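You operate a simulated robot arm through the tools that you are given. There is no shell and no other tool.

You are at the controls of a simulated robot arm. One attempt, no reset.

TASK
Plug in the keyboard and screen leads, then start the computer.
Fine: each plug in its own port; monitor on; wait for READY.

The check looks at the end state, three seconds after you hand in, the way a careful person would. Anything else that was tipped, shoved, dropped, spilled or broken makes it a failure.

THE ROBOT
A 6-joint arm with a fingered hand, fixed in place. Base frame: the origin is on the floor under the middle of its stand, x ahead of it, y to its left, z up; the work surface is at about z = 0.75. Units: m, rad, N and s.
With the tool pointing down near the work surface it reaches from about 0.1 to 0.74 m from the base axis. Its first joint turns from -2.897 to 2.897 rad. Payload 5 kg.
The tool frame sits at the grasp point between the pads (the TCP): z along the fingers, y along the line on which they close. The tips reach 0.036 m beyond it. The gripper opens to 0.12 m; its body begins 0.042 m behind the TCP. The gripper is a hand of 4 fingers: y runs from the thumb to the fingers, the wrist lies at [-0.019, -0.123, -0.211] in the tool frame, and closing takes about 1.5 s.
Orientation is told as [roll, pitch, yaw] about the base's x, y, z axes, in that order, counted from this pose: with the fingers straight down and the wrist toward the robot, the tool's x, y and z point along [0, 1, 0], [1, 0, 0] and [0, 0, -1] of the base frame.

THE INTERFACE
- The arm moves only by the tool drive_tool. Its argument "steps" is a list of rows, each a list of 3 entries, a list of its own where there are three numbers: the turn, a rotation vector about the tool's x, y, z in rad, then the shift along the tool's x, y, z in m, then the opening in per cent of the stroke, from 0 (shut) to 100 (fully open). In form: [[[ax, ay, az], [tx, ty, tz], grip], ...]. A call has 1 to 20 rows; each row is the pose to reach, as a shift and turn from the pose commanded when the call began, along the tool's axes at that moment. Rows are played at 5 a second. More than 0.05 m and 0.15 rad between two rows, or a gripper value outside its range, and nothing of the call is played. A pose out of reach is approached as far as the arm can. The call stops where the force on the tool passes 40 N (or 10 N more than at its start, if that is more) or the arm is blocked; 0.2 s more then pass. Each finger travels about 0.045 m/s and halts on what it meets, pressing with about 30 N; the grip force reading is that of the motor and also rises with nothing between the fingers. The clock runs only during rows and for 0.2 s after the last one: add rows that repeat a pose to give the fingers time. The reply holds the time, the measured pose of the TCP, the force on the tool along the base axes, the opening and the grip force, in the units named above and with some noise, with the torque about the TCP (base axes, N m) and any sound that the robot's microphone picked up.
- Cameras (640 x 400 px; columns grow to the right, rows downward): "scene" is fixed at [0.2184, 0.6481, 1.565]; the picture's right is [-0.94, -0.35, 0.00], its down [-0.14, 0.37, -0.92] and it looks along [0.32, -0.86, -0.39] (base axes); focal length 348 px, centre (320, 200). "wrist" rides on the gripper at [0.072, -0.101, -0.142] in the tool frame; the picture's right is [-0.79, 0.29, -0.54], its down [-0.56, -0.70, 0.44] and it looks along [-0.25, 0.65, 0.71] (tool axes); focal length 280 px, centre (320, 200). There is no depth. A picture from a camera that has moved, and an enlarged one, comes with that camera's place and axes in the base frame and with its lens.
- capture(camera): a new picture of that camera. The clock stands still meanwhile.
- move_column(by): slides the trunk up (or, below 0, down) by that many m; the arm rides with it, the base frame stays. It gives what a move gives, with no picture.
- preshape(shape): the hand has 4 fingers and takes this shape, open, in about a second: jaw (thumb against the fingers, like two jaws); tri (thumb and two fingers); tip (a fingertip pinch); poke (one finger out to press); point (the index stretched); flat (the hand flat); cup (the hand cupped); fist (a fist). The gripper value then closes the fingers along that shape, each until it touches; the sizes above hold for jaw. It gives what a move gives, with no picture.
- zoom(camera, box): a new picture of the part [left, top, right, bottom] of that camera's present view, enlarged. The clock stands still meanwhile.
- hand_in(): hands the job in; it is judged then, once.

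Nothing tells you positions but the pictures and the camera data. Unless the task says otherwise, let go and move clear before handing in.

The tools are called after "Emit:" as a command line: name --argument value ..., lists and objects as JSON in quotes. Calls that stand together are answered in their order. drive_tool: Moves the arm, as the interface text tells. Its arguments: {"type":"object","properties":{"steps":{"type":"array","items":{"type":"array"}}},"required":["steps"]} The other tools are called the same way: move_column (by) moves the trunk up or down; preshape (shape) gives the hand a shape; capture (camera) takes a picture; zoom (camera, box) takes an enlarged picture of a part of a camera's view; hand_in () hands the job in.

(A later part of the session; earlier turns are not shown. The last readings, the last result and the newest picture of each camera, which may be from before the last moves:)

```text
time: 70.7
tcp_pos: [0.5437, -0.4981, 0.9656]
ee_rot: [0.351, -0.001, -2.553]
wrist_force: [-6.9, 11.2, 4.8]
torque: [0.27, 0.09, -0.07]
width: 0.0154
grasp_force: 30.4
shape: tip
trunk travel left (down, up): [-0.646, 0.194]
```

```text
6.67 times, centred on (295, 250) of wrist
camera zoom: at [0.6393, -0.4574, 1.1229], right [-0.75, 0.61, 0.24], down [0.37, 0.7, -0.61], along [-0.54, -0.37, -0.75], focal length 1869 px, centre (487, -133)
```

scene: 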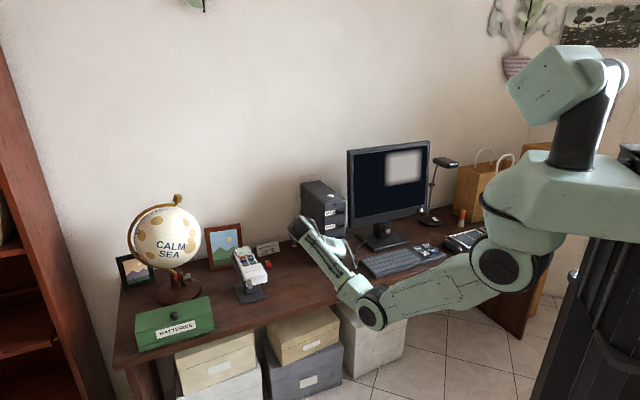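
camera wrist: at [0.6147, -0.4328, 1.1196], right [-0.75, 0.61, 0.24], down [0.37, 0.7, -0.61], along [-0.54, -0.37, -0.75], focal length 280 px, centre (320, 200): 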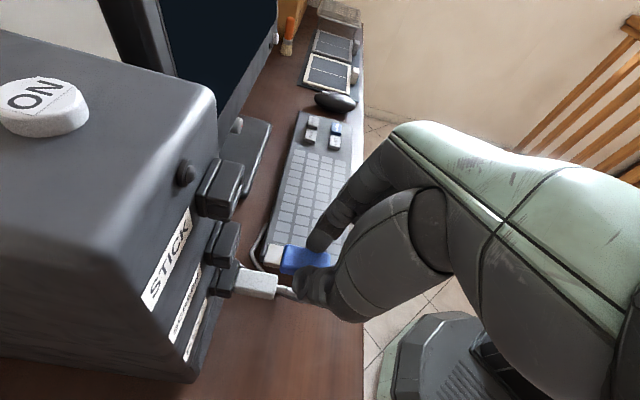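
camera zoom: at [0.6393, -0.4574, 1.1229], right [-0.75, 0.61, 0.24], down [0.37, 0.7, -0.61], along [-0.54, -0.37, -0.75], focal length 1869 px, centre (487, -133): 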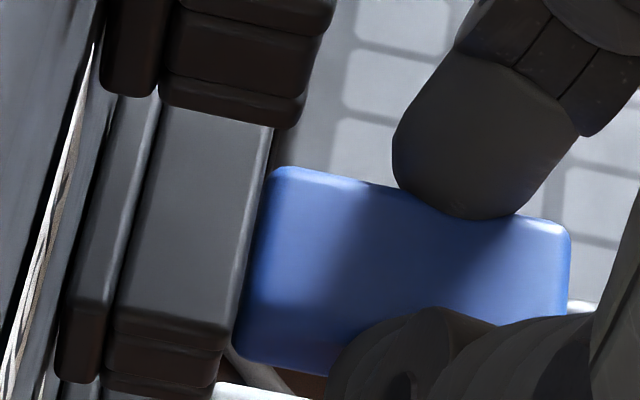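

Blue is seated in SCREEN: 13 N reaction and the travel matches the expected 34 mm. I'm releasing and withdrawing the hand.

Emit:
drive_tool --steps '[[[0, 0, 0], [0, 0, 0], 15], [[0, 0, 0], [0, 0, 0], 25], [[0, 0, 0], [0, 0, 0], 35], [[0, 0, 0], [0, 0, 0], 40], [[0, 0, 0], [0, 0, 0], 40]]'

Emit:
zoom --camera "wrist" --box '[215, 200, 345, 290]'

```text
time: 71.9
tcp_pos: [0.5455, -0.4999, 0.9649]
ee_rot: [0.352, -0.005, -2.552]
wrist_force: [-0.2, -0.2, 0.9]
torque: [-0.02, 0.02, 0.02]
width: 0.0477
grasp_force: 0.0
shape: tip
trunk travel left (down, up): [-0.646, 0.194]
```

```text
4.44 times, centred on (280, 245) of wrist
camera zoom: at [0.6407, -0.4595, 1.1219], right [-0.75, 0.61, 0.24], down [0.37, 0.7, -0.61], along [-0.54, -0.37, -0.75], focal length 1246 px, centre (498, 0)
```

zoom: 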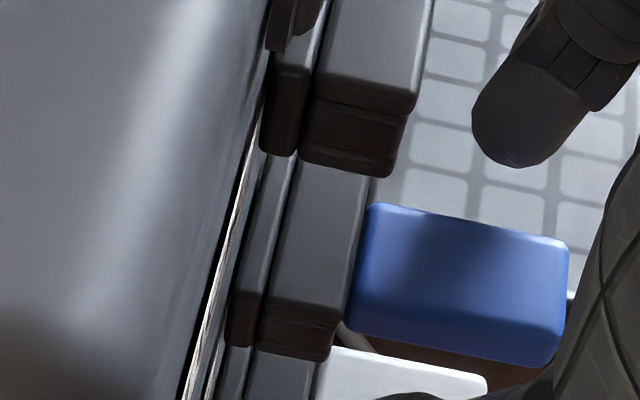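

The blue plug holds by itself. Withdrawing back and up.

Emit:
drive_tool --steps '[[[0, 0, 0], [-0.005, 0, -0.018], 40], [[0, 0, 0], [-0.012, 0, -0.036], 40], [[0, 0, 0], [-0.028, 0, -0.06], 40], [[0, 0, 0], [-0.045, 0, -0.085], 40], [[0, 0, 0], [-0.06, 0, -0.11], 40], [[0, 0, 0], [-0.06, 0, -0.11], 40]]'

Emit:
capture --camera "wrist"

Emit:
capture --camera "scene"

```text
time: 73.3
tcp_pos: [0.5045, -0.443, 1.0277]
ee_rot: [0.353, -0.006, -2.552]
wrist_force: [0.6, 0.7, -0.6]
torque: [0.03, 0.01, -0.02]
width: 0.0477
grasp_force: 0.0
shape: tip
out of reach, approached as far as the arm can: row 4, 5, 6
trunk travel left (down, up): [-0.646, 0.194]
```

```text
taken
camera wrist: at [0.5998, -0.4018, 1.1841], right [-0.75, 0.61, 0.24], down [0.37, 0.7, -0.61], along [-0.54, -0.37, -0.75], focal length 280 px, centre (320, 200)
```

wrist: 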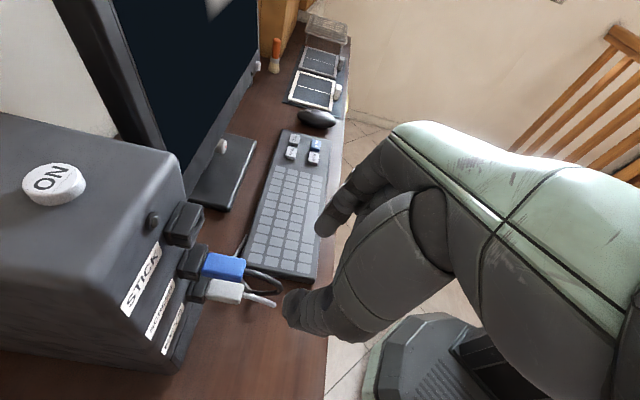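

```text
taken
```

scene: 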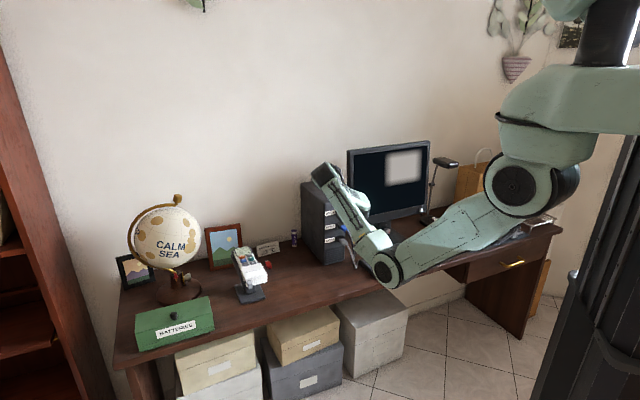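

Both plugs are in their ports. Next is the monitor's power button, the white knob at the lower right of the bezel, triangulated at about f 0.825, l −0.414, z 0.892. I'll move in front of the monitor with the fingers tilting forward.

Emit:
drive_tool --steps '[[[0, 0.1, 0], [0.0025, 0.0366, 0.0045], 40], [[0, 0.2, 0], [0.005, 0.0732, 0.0089], 40], [[0, 0.3, 0], [0.0075, 0.1099, 0.0134], 40], [[0, 0.4, 0], [0.0099, 0.1465, 0.0179], 40], [[0, 0.5, 0], [0.0124, 0.1831, 0.0223], 40], [[0, 0.6, 0], [0.0149, 0.2197, 0.0268], 40], [[0, 0.6, 0], [0.0149, 0.2197, 0.0268], 40]]'

Emit:
preshape --shape "poke"

Emit:
capture --camera "wrist"

Emit:
capture --camera "scene"

```text
time: 74.9
tcp_pos: [0.3355, -0.5838, 1.0063]
ee_rot: [0.952, -0.002, -2.551]
wrist_force: [0.5, -0.1, -0.7]
torque: [0.02, -0.02, 0.02]
width: 0.048
grasp_force: 0.1
shape: tip
trunk travel left (down, up): [-0.646, 0.194]
```

```text
time: 75.8
tcp_pos: [0.3358, -0.5843, 1.0067]
ee_rot: [0.951, -0.003, -2.553]
wrist_force: [0.4, -0.1, -0.4]
torque: [-0.01, 0.02, 0.04]
width: 0.0
grasp_force: 0.1
shape: poke
trunk travel left (down, up): [-0.646, 0.194]
```

```text
taken
camera wrist: at [0.3792, -0.4661, 1.1474], right [-0.74, 0.59, -0.33], down [0.6, 0.36, -0.72], along [-0.3, -0.73, -0.62], focal length 280 px, centre (320, 200)
```

wrist: 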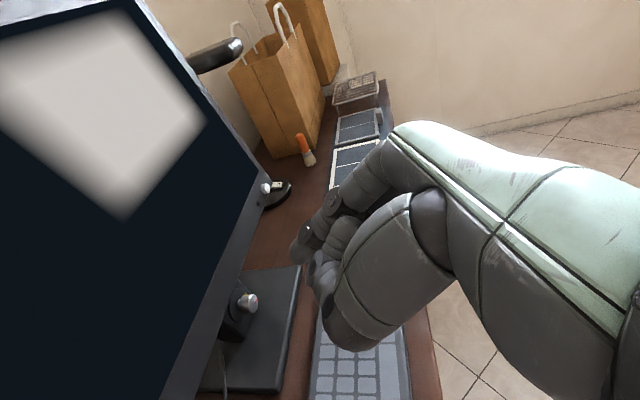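

```text
taken
```

scene: 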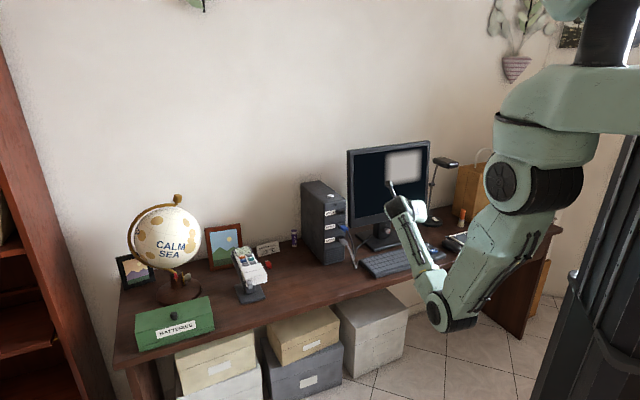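

The hand is in front of the monitor in the "poke" shape. I'll check where the poking fingertip is.

Emit:
zoom --camera "wrist" --box '[260, 160, 420, 360]'

Emit:
zoom --camera "scene" --box '[370, 170, 470, 270]'

Emit:
zoom --camera "wrist" --box '[190, 160, 310, 320]'

```text
2.00 times, centred on (340, 260) of wrist
camera zoom: at [0.3792, -0.4661, 1.1474], right [-0.74, 0.59, -0.33], down [0.6, 0.36, -0.72], along [-0.3, -0.73, -0.62], focal length 561 px, centre (280, 80)
```

zoom: 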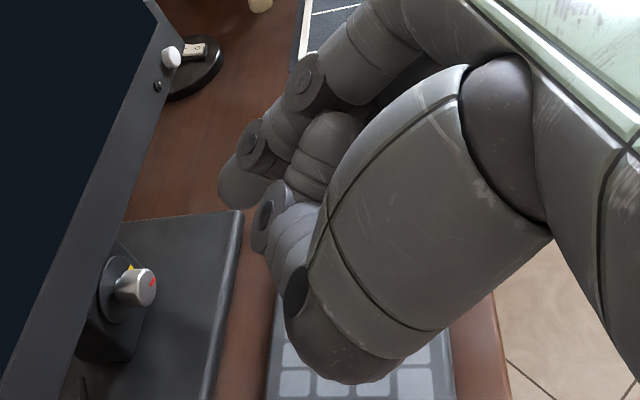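

```text
4.00 times, centred on (420, 220) of scene
camera zoom: at [0.2184, 0.6481, 1.565], right [-0.94, -0.35, 0.0], down [-0.14, 0.37, -0.92], along [0.32, -0.86, -0.39], focal length 1392 px, centre (-80, 120)
```

zoom: 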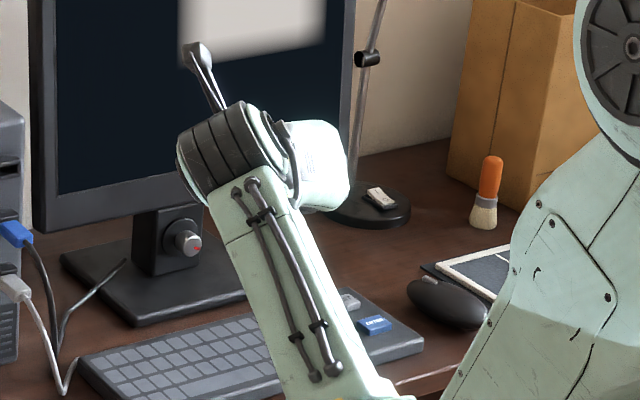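

```text
2.50 times, centred on (250, 240) of wrist
camera zoom: at [0.3792, -0.4661, 1.1474], right [-0.74, 0.59, -0.33], down [0.6, 0.36, -0.72], along [-0.3, -0.73, -0.62], focal length 701 px, centre (495, 100)
```

zoom: 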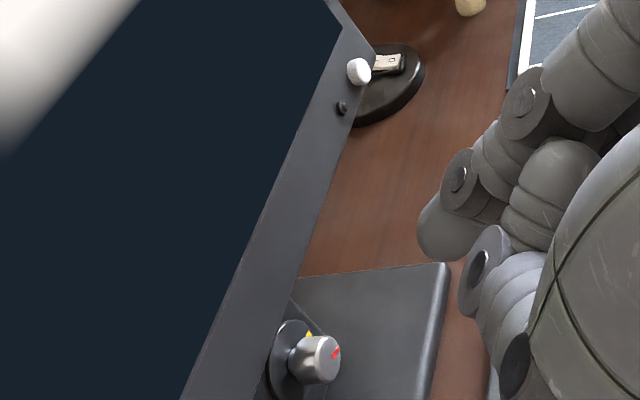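

The index finger is the poking finger. I'll take closer looks at the bezel button, the stand knob and the fingertip before pressing.

Emit:
zoom --camera "wrist" --box '[250, 170, 290, 210]'

Emit:
zoom --camera "wrist" --box '[210, 275, 270, 335]'

Emit:
zoom --camera "wrist" --box '[280, 200, 360, 290]'

Emit:
zoom --camera "scene" --box '[380, 170, 440, 250]'

```text
10.00 times, centred on (270, 190) of wrist
camera zoom: at [0.3792, -0.4661, 1.1474], right [-0.74, 0.59, -0.33], down [0.6, 0.36, -0.72], along [-0.3, -0.73, -0.62], focal length 2804 px, centre (820, 300)
```

zoom: 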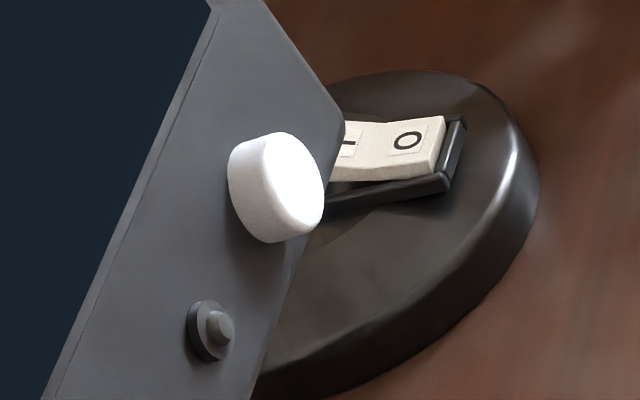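

```text
6.67 times, centred on (240, 305) of wrist
camera zoom: at [0.3792, -0.4661, 1.1474], right [-0.74, 0.59, -0.33], down [0.6, 0.36, -0.72], along [-0.3, -0.73, -0.62], focal length 1869 px, centre (853, -500)
```

zoom: 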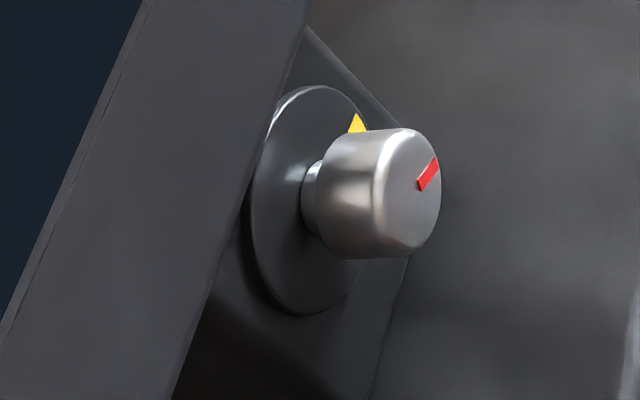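

```text
4.44 times, centred on (320, 245) of wrist
camera zoom: at [0.3792, -0.4661, 1.1474], right [-0.74, 0.59, -0.33], down [0.6, 0.36, -0.72], along [-0.3, -0.73, -0.62], focal length 1246 px, centre (320, 0)
```

zoom: 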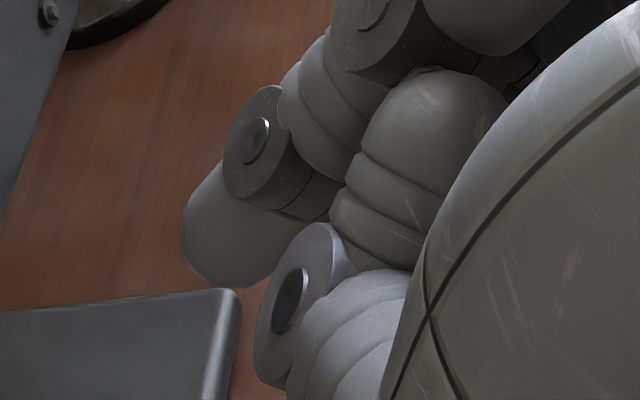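

```text
5.00 times, centred on (410, 210) of scene
camera zoom: at [0.2184, 0.6481, 1.565], right [-0.94, -0.35, 0.0], down [-0.14, 0.37, -0.92], along [0.32, -0.86, -0.39], focal length 1740 px, centre (-130, 150)
```

zoom: 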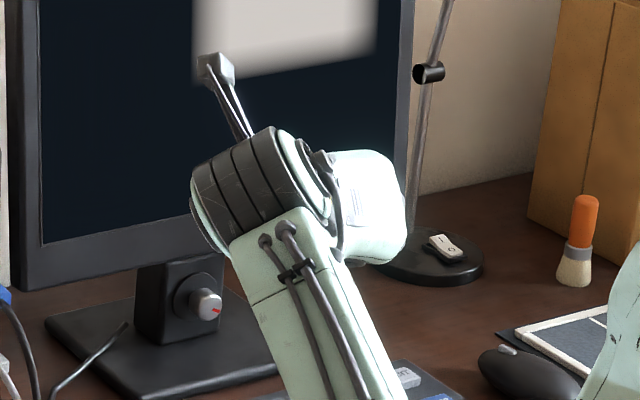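

In "poke" the reported opening is 0 and the index is flexed. I'll see whether opening to 100% stretches it out.

Emit:
drive_tool --steps '[[[0, 0, 0], [0, 0, 0], 100], [[0, 0, 0], [0, 0, 0], 100], [[0, 0, 0], [0, 0, 0], 100], [[0, 0, 0], [0, 0, 0], 100], [[0, 0, 0], [0, 0, 0], 100], [[0, 0, 0], [0, 0, 0], 100]]'

Emit:
zoom --camera "wrist" --box '[240, 160, 400, 320]'

Emit:
zoom --camera "scene" --box '[370, 170, 470, 270]'

```text
time: 77.2
tcp_pos: [0.3359, -0.5846, 1.0072]
ee_rot: [0.95, -0.003, -2.555]
wrist_force: [-0.4, 0.1, -0.5]
torque: [0.0, 0.0, 0.01]
width: 0.0
grasp_force: 0.1
shape: poke
trunk travel left (down, up): [-0.646, 0.194]
```

```text
2.50 times, centred on (320, 240) of wrist
camera zoom: at [0.3792, -0.4661, 1.1474], right [-0.74, 0.59, -0.33], down [0.6, 0.36, -0.72], along [-0.3, -0.73, -0.62], focal length 701 px, centre (320, 100)
```

zoom: 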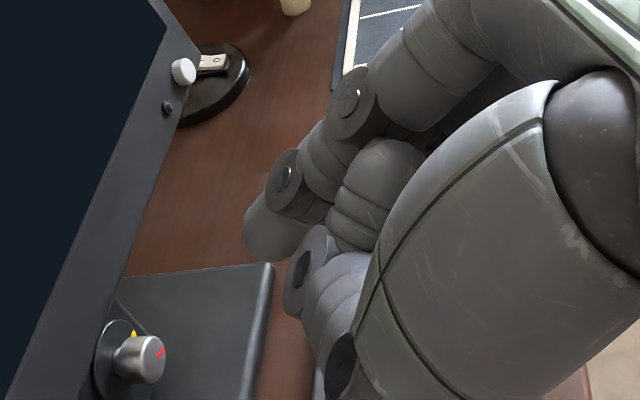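

```text
4.00 times, centred on (420, 220) of scene
camera zoom: at [0.2184, 0.6481, 1.565], right [-0.94, -0.35, 0.0], down [-0.14, 0.37, -0.92], along [0.32, -0.86, -0.39], focal length 1392 px, centre (-80, 120)
```

zoom: 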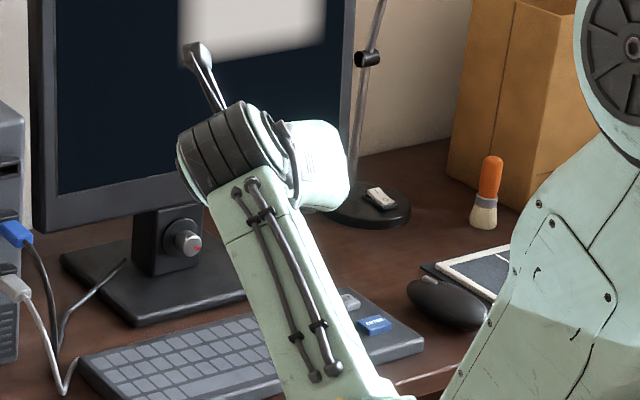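

Opening has no effect in "poke", and its tip points sideways. I'll look at the "point" shape (index stretched) for comparison.

Emit:
preshape --shape "point"

Emit:
capture --camera "wrist"

Emit:
zoom --camera "scene" --box '[370, 150, 490, 270]'

```text
time: 78.1
tcp_pos: [0.3352, -0.5832, 1.007]
ee_rot: [0.953, -0.003, -2.553]
wrist_force: [-0.3, -0.3, -0.1]
torque: [0.02, -0.01, -0.05]
width: 0.0
grasp_force: 0.1
shape: point
trunk travel left (down, up): [-0.646, 0.194]
```

```text
taken
camera wrist: at [0.3792, -0.4661, 1.1474], right [-0.74, 0.59, -0.33], down [0.6, 0.36, -0.72], along [-0.3, -0.73, -0.62], focal length 280 px, centre (320, 200)
```

wrist: 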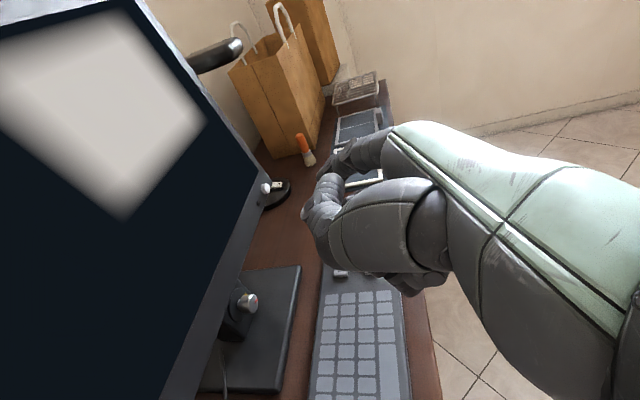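

```text
3.33 times, centred on (430, 210) of scene
camera zoom: at [0.2184, 0.6481, 1.565], right [-0.94, -0.35, 0.0], down [-0.14, 0.37, -0.92], along [0.32, -0.86, -0.39], focal length 1160 px, centre (-47, 167)
```

zoom: 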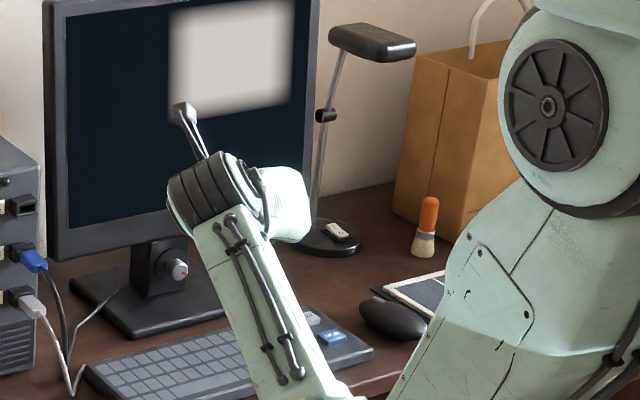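

The "tip" shape at 40% gives me a well-known index fingertip, so I'll press with that, the index on the right and the thumb 6 cm to its left. Moving to about 9 cm in front of the button.

Emit:
preshape --shape "tip"

Emit:
drive_tool --steps '[[[0, 0.03, 0], [0.001, 0.0373, 0.0209], 40], [[0, 0.06, 0], [0.002, 0.0746, 0.0418], 40], [[0, 0.09, 0], [0.0031, 0.1118, 0.0628], 40], [[0, 0.12, 0], [0.0041, 0.1491, 0.0837], 40], [[0, 0.148, 0], [0.0051, 0.1864, 0.1046], 40], [[0, 0.148, 0], [0.0051, 0.1864, 0.1046], 40], [[0, 0.148, 0], [0.0051, 0.1864, 0.1046], 40]]'

Emit:
capture --camera "wrist"

Emit:
capture --camera "scene"

```text
time: 79.0
tcp_pos: [0.3348, -0.5837, 1.0067]
ee_rot: [0.951, -0.003, -2.553]
wrist_force: [-0.6, 0.3, 0.3]
torque: [0.0, 0.0, 0.02]
width: 0.1201
grasp_force: 0.0
shape: tip
trunk travel left (down, up): [-0.646, 0.194]
```

```text
time: 80.6
tcp_pos: [0.2268, -0.7624, 0.9501]
ee_rot: [1.1, -0.003, -2.554]
wrist_force: [-0.5, -1.0, 0.7]
torque: [0.01, 0.03, 0.01]
width: 0.0488
grasp_force: 0.0
shape: tip
trunk travel left (down, up): [-0.646, 0.194]
```

```text
taken
camera wrist: at [0.2607, -0.6268, 1.0782], right [-0.71, 0.54, -0.46], down [0.66, 0.27, -0.7], along [-0.26, -0.8, -0.55], focal length 280 px, centre (320, 200)
```

wrist: 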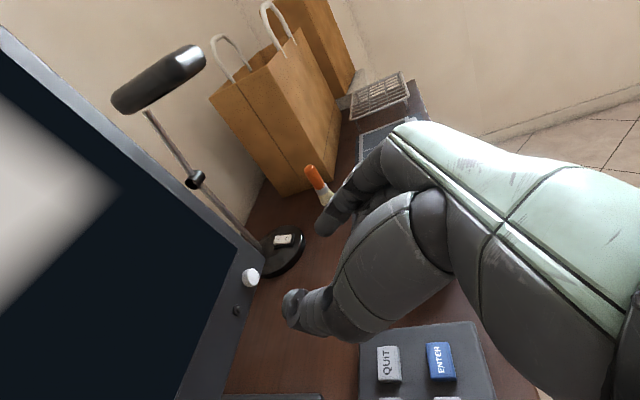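

```text
taken
```

scene: 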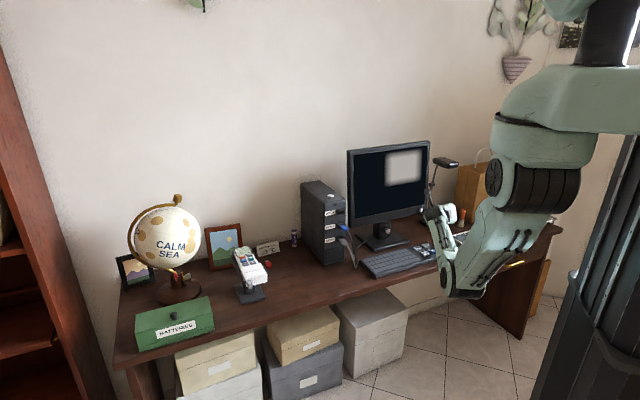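

I'll zoom on the button and fingertip to line them up.

Emit:
zoom --camera "wrist" --box '[225, 170, 375, 345]'

Emit:
zoom --camera "wrist" --box '[230, 255, 280, 325]'

Emit:
zoom --camera "scene" --box '[390, 170, 470, 270]'

```text
2.29 times, centred on (300, 258) of wrist
camera zoom: at [0.2607, -0.6268, 1.0782], right [-0.71, 0.54, -0.46], down [0.66, 0.27, -0.7], along [-0.26, -0.8, -0.55], focal length 641 px, centre (366, 69)
```

zoom: 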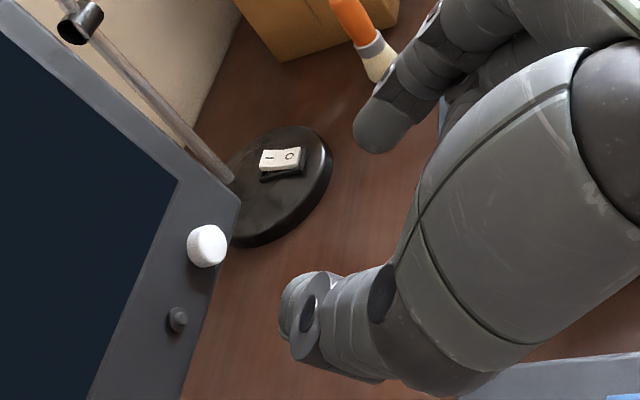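

```text
5.71 times, centred on (255, 290) of wrist
camera zoom: at [0.2607, -0.6268, 1.0782], right [-0.71, 0.54, -0.46], down [0.66, 0.27, -0.7], along [-0.26, -0.8, -0.55], focal length 1602 px, centre (691, -314)
```

zoom: 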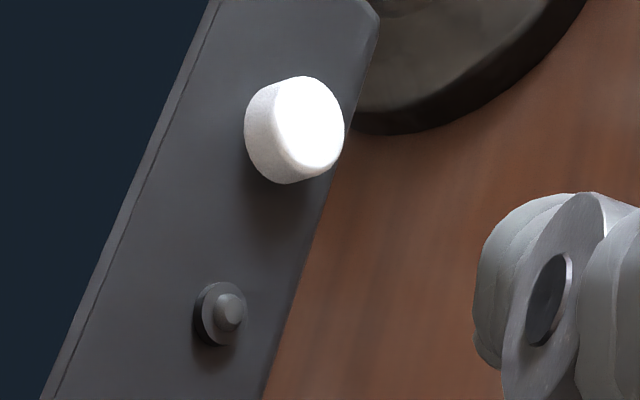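

```text
4.00 times, centred on (430, 220) of scene
camera zoom: at [0.2184, 0.6481, 1.565], right [-0.94, -0.35, 0.0], down [-0.14, 0.37, -0.92], along [0.32, -0.86, -0.39], focal length 1392 px, centre (-120, 120)
```

zoom: 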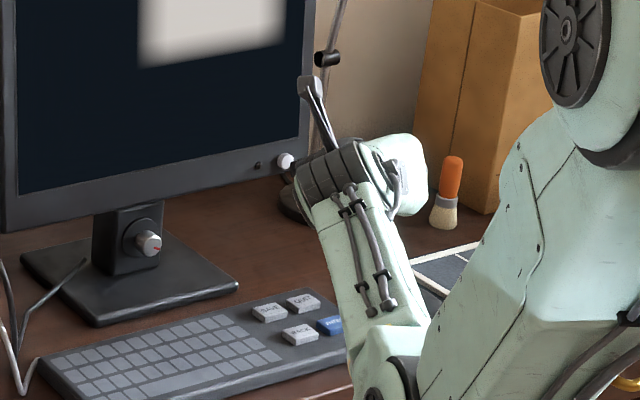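

The thumb would reach the bezel first at this yaw. I'll yaw the hand 0.4 rad to the left so the index leads by about 13 mm, and move to 2 cm in front of the button at (f 0.825, l −0.416, z 0.892).

Emit:
drive_tool --steps '[[[0.1188, 0, -0.0605], [-0.0036, 0, 0.0255], 40], [[0.2377, 0, -0.1209], [-0.0073, 0, 0.051], 40], [[0.3565, 0, -0.1814], [-0.0109, 0, 0.0765], 40], [[0.3565, 0, -0.1814], [-0.0109, 0, 0.0765], 40]]'

Emit:
capture --camera "wrist"

Emit:
zoom --camera "wrist" --box '[225, 170, 375, 345]'

Emit:
zoom --camera "scene" --box '[390, 170, 470, 270]'

```text
time: 81.6
tcp_pos: [0.2634, -0.8131, 0.9074]
ee_rot: [1.096, -0.006, -2.154]
wrist_force: [1.6, 0.1, 0.6]
torque: [0.02, 0.01, 0.01]
width: 0.049
grasp_force: 0.1
shape: tip
trunk travel left (down, up): [-0.646, 0.194]
```

```text
taken
camera wrist: at [0.2407, -0.6766, 1.0352], right [-0.86, 0.22, -0.45], down [0.5, 0.51, -0.7], along [0.07, -0.83, -0.55], focal length 280 px, centre (320, 200)
```

wrist: 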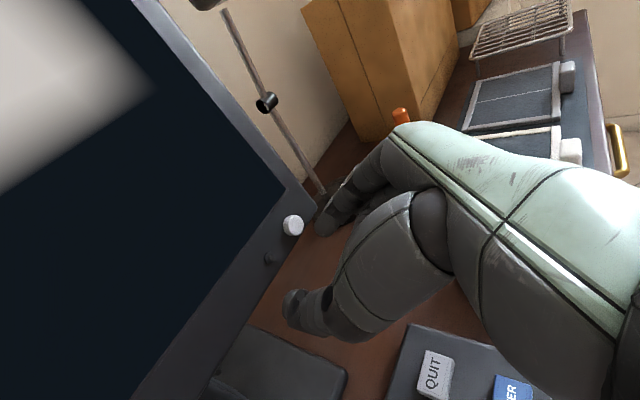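

```text
2.29 times, centred on (300, 258) of wrist
camera zoom: at [0.2407, -0.6766, 1.0352], right [-0.86, 0.22, -0.45], down [0.5, 0.51, -0.7], along [0.07, -0.83, -0.55], focal length 641 px, centre (366, 69)
```

zoom: 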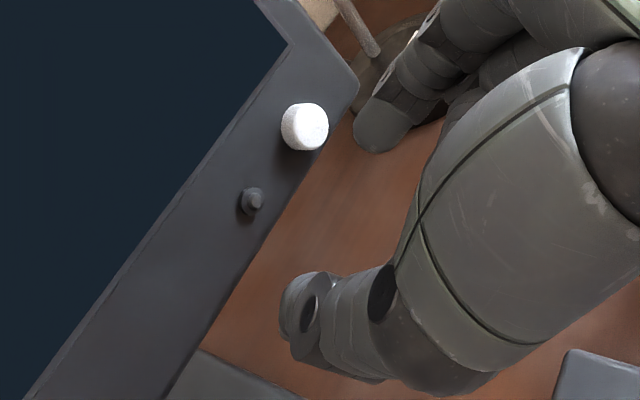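

```text
4.00 times, centred on (430, 220) of scene
camera zoom: at [0.2184, 0.6481, 1.565], right [-0.94, -0.35, 0.0], down [-0.14, 0.37, -0.92], along [0.32, -0.86, -0.39], focal length 1392 px, centre (-120, 120)
```

zoom: 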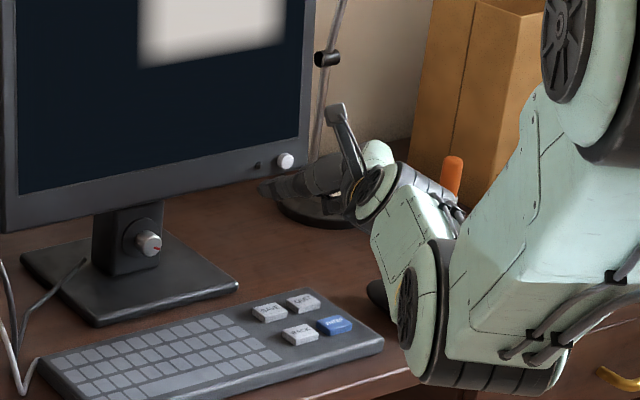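

The fingertip is aligned with the button to about 1.5 mm, with 23 mm to go. I'll approach 20 mm, then press in small steps.

Emit:
drive_tool --steps '[[[0, 0, 0], [0.0025, 0.0016, 0.006], 40], [[0, 0, 0], [0.0051, 0.0033, 0.0119], 40], [[0, 0, 0], [0.0076, 0.0049, 0.0179], 40], [[0, 0, 0], [0.0076, 0.0049, 0.0179], 40]]'

Emit:
zoom --camera "wrist" --box '[260, 170, 370, 280]'

Emit:
zoom --camera "scene" --box '[400, 190, 450, 240]'

```text
time: 82.6
tcp_pos: [0.2757, -0.8284, 0.9043]
ee_rot: [1.099, -0.003, -2.154]
wrist_force: [-1.2, 0.9, 0.8]
torque: [0.03, 0.06, -0.03]
width: 0.0486
grasp_force: 0.1
shape: tip
trunk travel left (down, up): [-0.646, 0.194]
heard: click
```

```text
3.64 times, centred on (315, 225) of wrist
camera zoom: at [0.2541, -0.692, 1.0339], right [-0.86, 0.22, -0.45], down [0.5, 0.51, -0.7], along [0.07, -0.83, -0.55], focal length 1020 px, centre (338, 109)
```

zoom: 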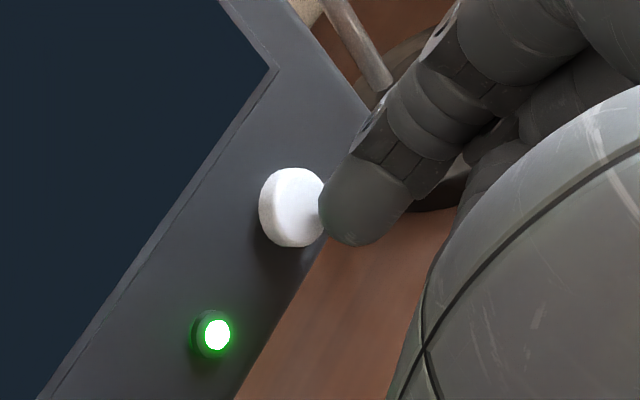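

```text
8.00 times, centred on (425, 215) of scene
camera zoom: at [0.2184, 0.6481, 1.565], right [-0.94, -0.35, 0.0], down [-0.14, 0.37, -0.92], along [0.32, -0.86, -0.39], focal length 2784 px, centre (-520, 80)
```

zoom: 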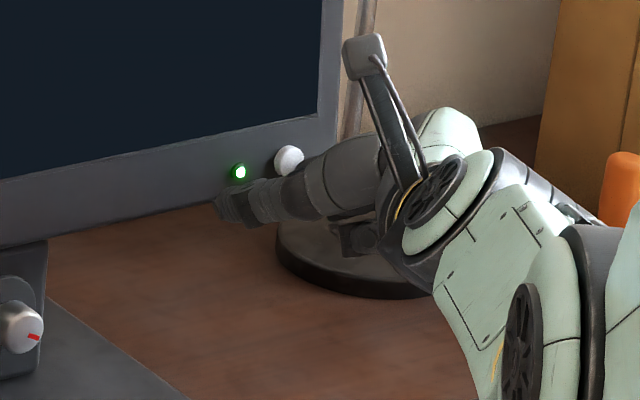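

Click: the monitor's LED is green, so it is on. I'm backing straight off so it isn't toggled again.

Emit:
drive_tool --steps '[[[0, 0, 0], [-0.009, -0.004, -0.0174], 40], [[0, 0, 0], [-0.0179, -0.008, -0.0349], 40], [[0, 0, 0], [-0.0269, -0.012, -0.0523], 40], [[0, 0, 0], [-0.0403, -0.018, -0.0784], 40], [[0, 0, 0], [-0.0403, -0.018, -0.0784], 40]]'

Emit:
capture --camera "scene"

Emit:
capture --camera "wrist"

```text
time: 83.8
tcp_pos: [0.2137, -0.7651, 0.9051]
ee_rot: [1.097, -0.001, -2.155]
wrist_force: [0.2, -0.1, -0.4]
torque: [0.0, -0.01, -0.02]
width: 0.0485
grasp_force: 0.1
shape: tip
trunk travel left (down, up): [-0.646, 0.194]
```

```text
taken
```

scene: 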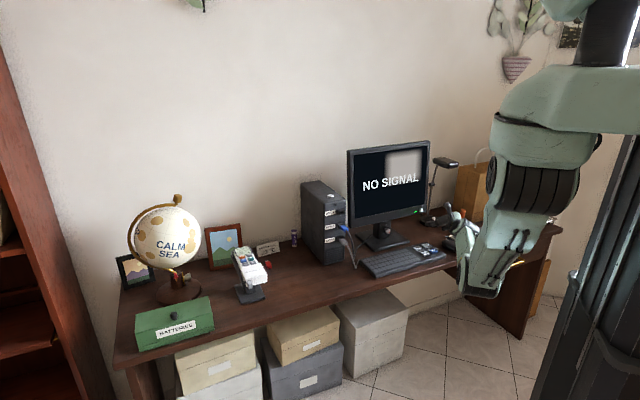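

```text
taken
camera wrist: at [0.1914, -0.6287, 1.034], right [-0.86, 0.22, -0.45], down [0.5, 0.51, -0.7], along [0.07, -0.83, -0.55], focal length 280 px, centre (320, 200)
```

wrist: 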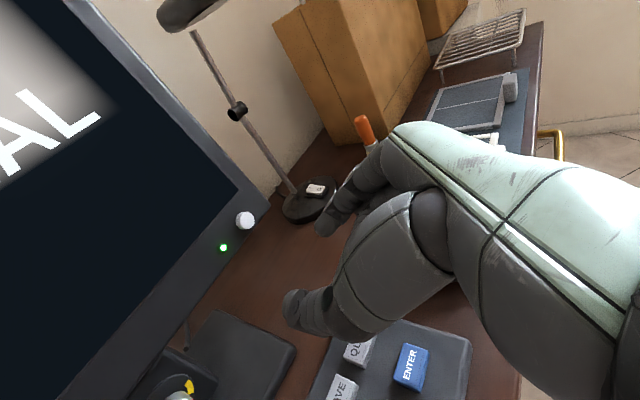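

The screen shows NO SIGNAL, so the monitor is on. Now for the tower's ON button on top, at about f 0.827, l 0.05, z 1.045. I'll raise the trunk and swing the hand back left at a safe height.

Emit:
move_column --by 0.1

Emit:
drive_tool --steps '[[[0, -0.05, 0], [0.0146, -0.0393, 0.0011], 40], [[0, -0.1, 0], [0.0292, -0.0785, 0.0022], 40], [[0, -0.149, 0], [0.0439, -0.1178, 0.0034], 40], [[0, -0.198, 0], [0.0585, -0.1571, 0.0045], 40], [[0, -0.248, 0], [0.0731, -0.1963, 0.0056], 40], [[0, -0.297, 0], [0.0877, -0.2356, 0.0067], 40], [[0, -0.297, 0], [0.0877, -0.2356, 0.0067], 40]]'

Emit:
capture --camera "scene"

Emit:
capture --camera "wrist"

```text
time: 85.1
tcp_pos: [0.2135, -0.7647, 1.0059]
ee_rot: [1.098, -0.005, -2.153]
wrist_force: [0.5, 0.2, -0.2]
torque: [-0.01, -0.01, 0.02]
width: 0.0485
grasp_force: 0.2
shape: tip
trunk travel left (down, up): [-0.746, 0.094]
```

```text
time: 86.7
tcp_pos: [0.381, -0.5941, 1.0815]
ee_rot: [0.799, -0.004, -2.156]
wrist_force: [-0.3, -0.9, -0.2]
torque: [0.03, -0.01, -0.01]
width: 0.0488
grasp_force: 0.1
shape: tip
trunk travel left (down, up): [-0.746, 0.094]
```

```text
taken
```

scene: 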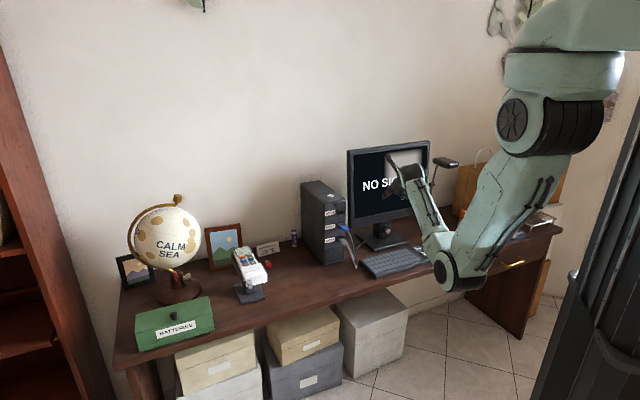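

```text
taken
camera wrist: at [0.3936, -0.4802, 1.2318], right [-0.94, 0.28, -0.19], down [0.32, 0.62, -0.71], along [-0.08, -0.73, -0.68], focal length 280 px, centre (320, 200)
```

wrist: 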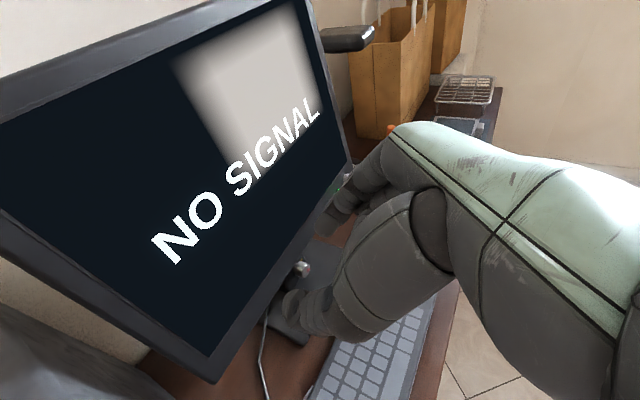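

I'm continuing left and forward to hover in front of and above the ON button.

Emit:
drive_tool --steps '[[[0, -0.05, 0], [0.0192, -0.0353, 0.0081], 40], [[0, -0.1, 0], [0.0383, -0.0707, 0.0162], 40], [[0, -0.15, 0], [0.0575, -0.106, 0.0243], 40], [[0, -0.2, 0], [0.0766, -0.1413, 0.0323], 40], [[0, -0.25, 0], [0.0958, -0.1767, 0.0404], 40], [[0, -0.299, 0], [0.1149, -0.212, 0.0485], 40], [[0, -0.299, 0], [0.1149, -0.212, 0.0485], 40]]'

Emit:
capture --camera "scene"

Emit:
capture --camera "wrist"

```text
time: 88.3
tcp_pos: [0.5939, -0.4803, 1.1298]
ee_rot: [0.5, -0.004, -2.153]
wrist_force: [-0.1, 0.1, -0.8]
torque: [0.01, 0.01, 0.0]
width: 0.0483
grasp_force: 0.0
shape: tip
trunk travel left (down, up): [-0.746, 0.094]
```

```text
taken
```

scene: 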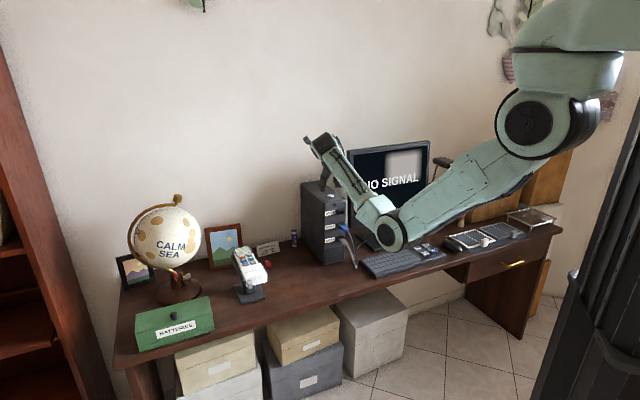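

```text
taken
camera wrist: at [0.6448, -0.3925, 1.2885], right [-0.95, 0.28, 0.1], down [0.15, 0.74, -0.66], along [-0.26, -0.61, -0.75], focal length 280 px, centre (320, 200)
```

wrist: 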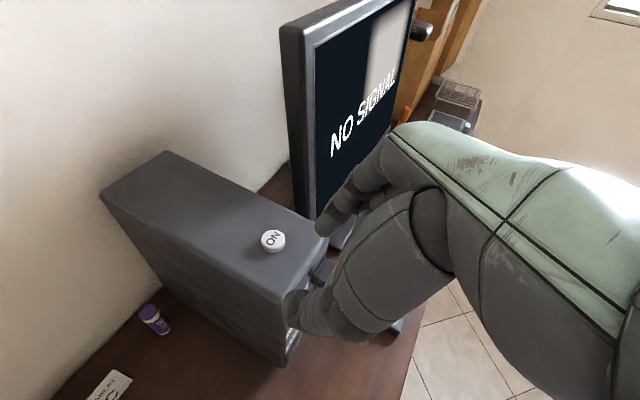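

The ON button and the fingertip are both in view. I'll measure the offset.

Emit:
zoom --camera "wrist" --box '[240, 180, 370, 320]'

Emit:
zoom --camera "scene" --box '[300, 140, 370, 210]'

```text
2.86 times, centred on (305, 250) of wrist
camera zoom: at [0.6448, -0.3925, 1.2885], right [-0.95, 0.28, 0.1], down [0.15, 0.74, -0.66], along [-0.26, -0.61, -0.75], focal length 801 px, centre (363, 57)
```

zoom: 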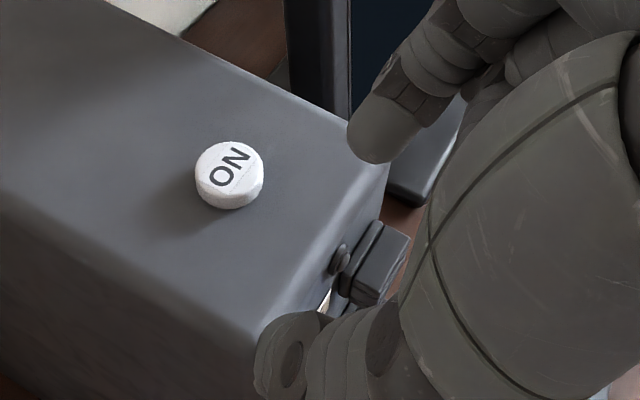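

```text
5.71 times, centred on (335, 175) of scene
camera zoom: at [0.2184, 0.6481, 1.565], right [-0.94, -0.35, 0.0], down [-0.14, 0.37, -0.92], along [0.32, -0.86, -0.39], focal length 1989 px, centre (234, 343)
```

zoom: 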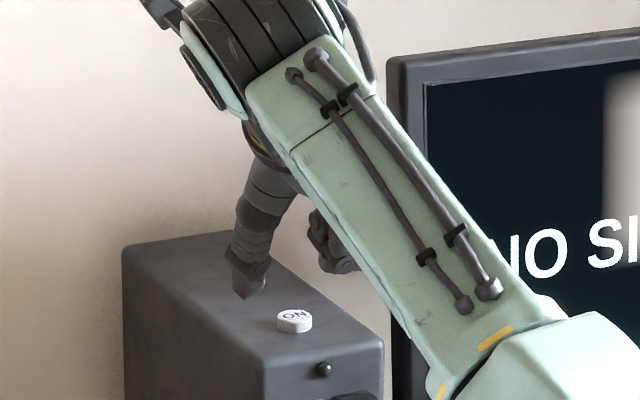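

The ON button is 51 mm ahead of the fingertip and on the same line. I'll move forward over it to hover 2 cm above.

Emit:
drive_tool --steps '[[[0, 0, 0], [0.0146, 0.0034, 0.008], 40], [[0, 0, 0], [0.0293, 0.0069, 0.016], 40], [[0, 0, 0], [0.0346, 0.0103, 0.0335], 40], [[0, 0, 0], [0.0295, 0.0103, 0.0503], 40], [[0, 0, 0], [0.0295, 0.0103, 0.0503], 40]]'

Emit:
zoom --camera "wrist" --box '[270, 180, 390, 300]'

Emit:
zoom --camera "scene" --box '[305, 155, 365, 215]'

```text
time: 89.5
tcp_pos: [0.6288, -0.5154, 1.0984]
ee_rot: [0.501, -0.004, -2.154]
wrist_force: [-0.6, 0.0, 0.2]
torque: [0.0, 0.02, 0.01]
width: 0.0484
grasp_force: 0.0
shape: tip
trunk travel left (down, up): [-0.746, 0.094]
```

```text
3.33 times, centred on (330, 240) of wrist
camera zoom: at [0.6821, -0.4282, 1.2576], right [-0.95, 0.28, 0.1], down [0.15, 0.74, -0.66], along [-0.26, -0.61, -0.75], focal length 935 px, centre (287, 67)
```

zoom: 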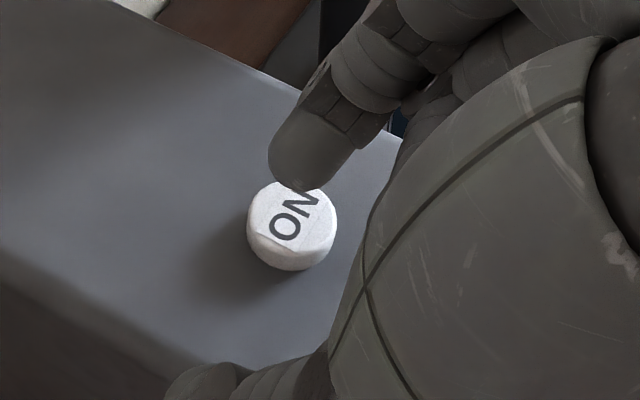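

```text
6.67 times, centred on (335, 185) of scene
camera zoom: at [0.2184, 0.6481, 1.565], right [-0.94, -0.35, 0.0], down [-0.14, 0.37, -0.92], along [0.32, -0.86, -0.39], focal length 2320 px, centre (220, 300)
```

zoom: 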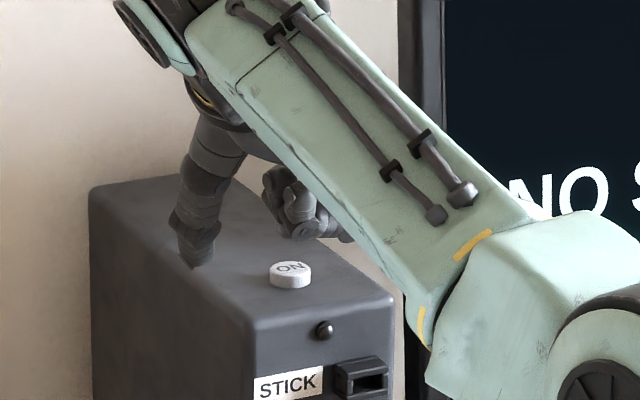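

The index is over the button centre and the other fingers are slightly higher. I'm descending 18 mm, then in small press steps.

Emit:
drive_tool --steps '[[[0, 0, 0], [-0.0029, 0, 0.0053], 40], [[0, 0, 0], [-0.0058, 0, 0.0105], 40], [[0, 0, 0], [-0.0086, 0, 0.0158], 40], [[0, 0, 0], [-0.0086, 0, 0.0158], 40]]'

Emit:
zoom --camera "wrist" --box '[270, 180, 390, 300]'

```text
time: 90.5
tcp_pos: [0.6302, -0.5168, 1.0817]
ee_rot: [0.502, -0.004, -2.156]
wrist_force: [-0.3, -0.4, 0.8]
torque: [-0.07, 0.01, 0.02]
width: 0.0484
grasp_force: 0.1
shape: tip
trunk travel left (down, up): [-0.746, 0.094]
```

```text
3.33 times, centred on (330, 240) of wrist
camera zoom: at [0.6824, -0.4276, 1.2395], right [-0.95, 0.28, 0.1], down [0.15, 0.74, -0.66], along [-0.26, -0.61, -0.75], focal length 935 px, centre (287, 67)
```

zoom: 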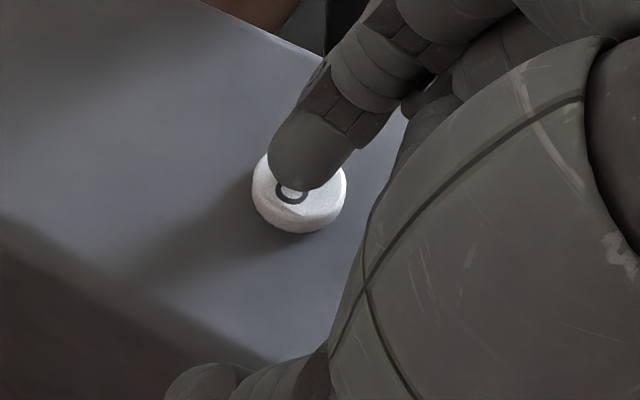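

The fingertip is just touching the button. Pressing 3 mm more.

Emit:
drive_tool --steps '[[[0, 0, 0], [-0.0007, 0, 0.0013], 40], [[0, 0, 0], [-0.0014, 0, 0.0026], 40], [[0, 0, 0], [-0.0014, 0, 0.0026], 40]]'

```text
time: 91.3
tcp_pos: [0.6301, -0.5151, 1.0777]
ee_rot: [0.502, -0.004, -2.155]
wrist_force: [-0.1, 0.2, 3.2]
torque: [-0.15, 0.03, -0.01]
width: 0.0488
grasp_force: 0.1
shape: tip
trunk travel left (down, up): [-0.746, 0.094]
heard: click
```

A click. I'm lifting straight off the button and looking at the screen.

Emit:
drive_tool --steps '[[[0, 0, 0], [0.0072, 0, -0.0132], 40], [[0, 0, 0], [0.0144, 0, -0.0263], 40], [[0, 0, 0], [0.0216, 0, -0.0395], 40], [[0, 0, 0], [0.0216, 0, -0.0395], 40]]'

Emit:
capture --camera "scene"

Emit:
capture --camera "wrist"

```text
time: 92.3
tcp_pos: [0.63, -0.5159, 1.1223]
ee_rot: [0.501, -0.003, -2.155]
wrist_force: [-0.4, 1.2, -0.5]
torque: [0.0, 0.0, 0.03]
width: 0.0485
grasp_force: 0.0
shape: tip
trunk travel left (down, up): [-0.746, 0.094]
```

```text
taken
```

scene: 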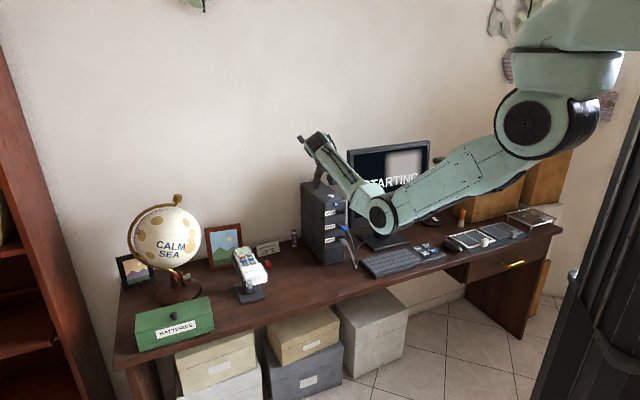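

```text
taken
camera wrist: at [0.682, -0.4282, 1.2815], right [-0.95, 0.28, 0.1], down [0.15, 0.74, -0.66], along [-0.26, -0.61, -0.75], focal length 280 px, centre (320, 200)
```

wrist: 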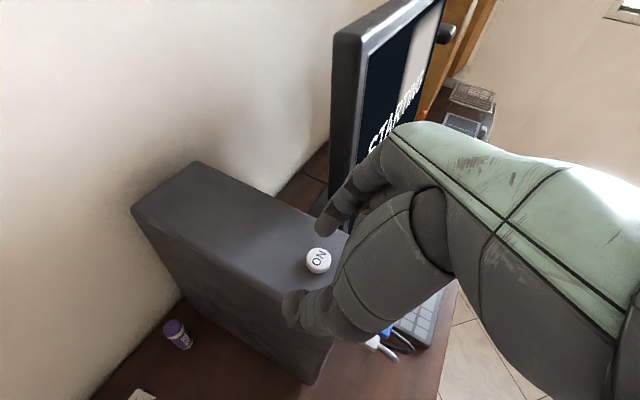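

The screen says STARTING. I'll move the hand clear of the tower and wait for READY.

Emit:
drive_tool --steps '[[[0, 0, 0], [-0.0172, -0.004, -0.0094], 40], [[0, 0, 0], [-0.0344, -0.0081, -0.0188], 40], [[0, 0, 0], [-0.0516, -0.0121, -0.0282], 40], [[0, 0, 0], [-0.0516, -0.0121, -0.0282], 40], [[0, 0, 0], [-0.0516, -0.0121, -0.0282], 40], [[0, 0, 0], [-0.0516, -0.0121, -0.0282], 40], [[0, 0, 0], [-0.0516, -0.0121, -0.0282], 40], [[0, 0, 0], [-0.0516, -0.0121, -0.0282], 40], [[0, 0, 0], [-0.0516, -0.0121, -0.0282], 40], [[0, 0, 0], [-0.0516, -0.0121, -0.0282], 40], [[0, 0, 0], [-0.0516, -0.0121, -0.0282], 40], [[0, 0, 0], [-0.0516, -0.0121, -0.0282], 40]]'

Emit:
capture --camera "scene"

Emit:
zoom --camera "scene" --box '[310, 190, 370, 270]'

```text
time: 94.9
tcp_pos: [0.5886, -0.4726, 1.1229]
ee_rot: [0.501, -0.003, -2.153]
wrist_force: [0.3, -0.1, 0.0]
torque: [-0.01, 0.02, -0.01]
width: 0.0488
grasp_force: 0.1
shape: tip
trunk travel left (down, up): [-0.746, 0.094]
```

```text
taken
```

scene: 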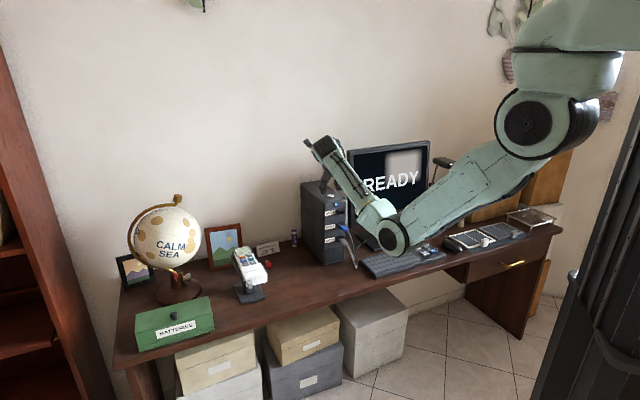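

```text
5.00 times, centred on (340, 230) of scene
camera zoom: at [0.2184, 0.6481, 1.565], right [-0.94, -0.35, 0.0], down [-0.14, 0.37, -0.92], along [0.32, -0.86, -0.39], focal length 1740 px, centre (220, 50)
```

zoom: 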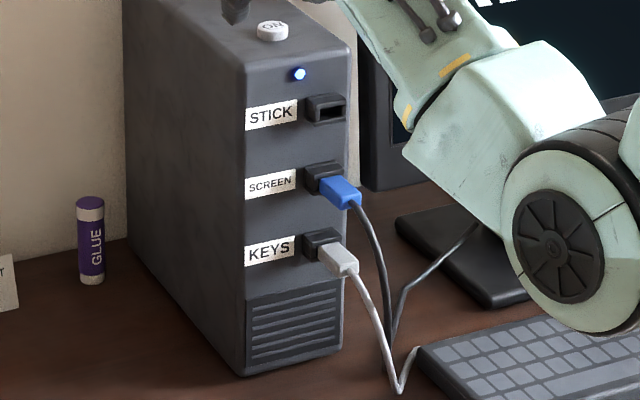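

READY is on the screen, both LEDs are lit, and both plugs sit in their own ports. I'll raise the trunk so the hand is well clear of everything and take one last look over the desk.

Emit:
move_column --by 0.09

Emit:
capture --camera "scene"

Emit:
zoom --camera "scene" --box '[330, 130, 470, 280]'

Emit:
capture --camera "wrist"

```text
time: 96.2
tcp_pos: [0.5876, -0.4734, 1.2121]
ee_rot: [0.5, -0.003, -2.155]
wrist_force: [0.0, 1.0, 0.9]
torque: [0.0, -0.01, 0.0]
width: 0.0485
grasp_force: 0.0
shape: tip
trunk travel left (down, up): [-0.836, 0.004]
```

```text
taken
```

scene: 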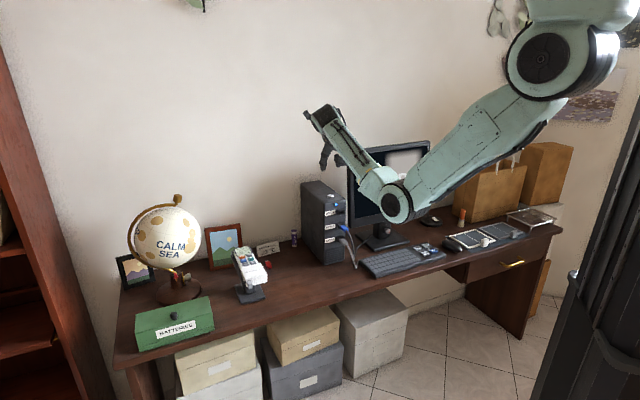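

```text
2.67 times, centred on (400, 205) of scene
camera zoom: at [0.2184, 0.6481, 1.565], right [-0.94, -0.35, 0.0], down [-0.14, 0.37, -0.92], along [0.32, -0.86, -0.39], focal length 928 px, centre (107, 187)
```

zoom: 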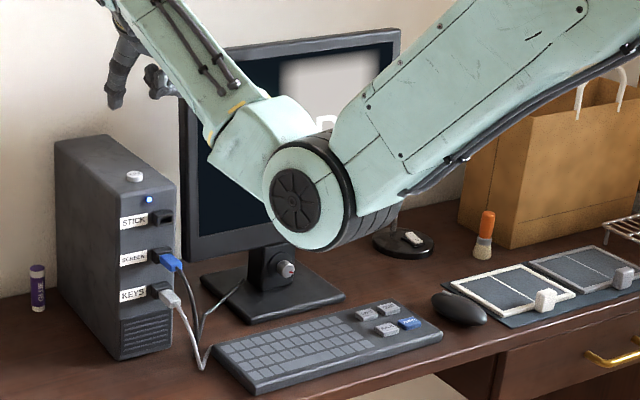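

```text
taken
camera wrist: at [0.6399, -0.3853, 1.3712], right [-0.95, 0.28, 0.1], down [0.15, 0.74, -0.66], along [-0.26, -0.61, -0.75], focal length 280 px, centre (320, 200)
```

wrist: 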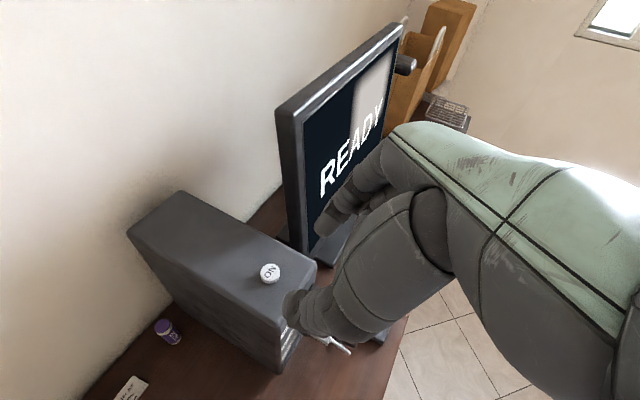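

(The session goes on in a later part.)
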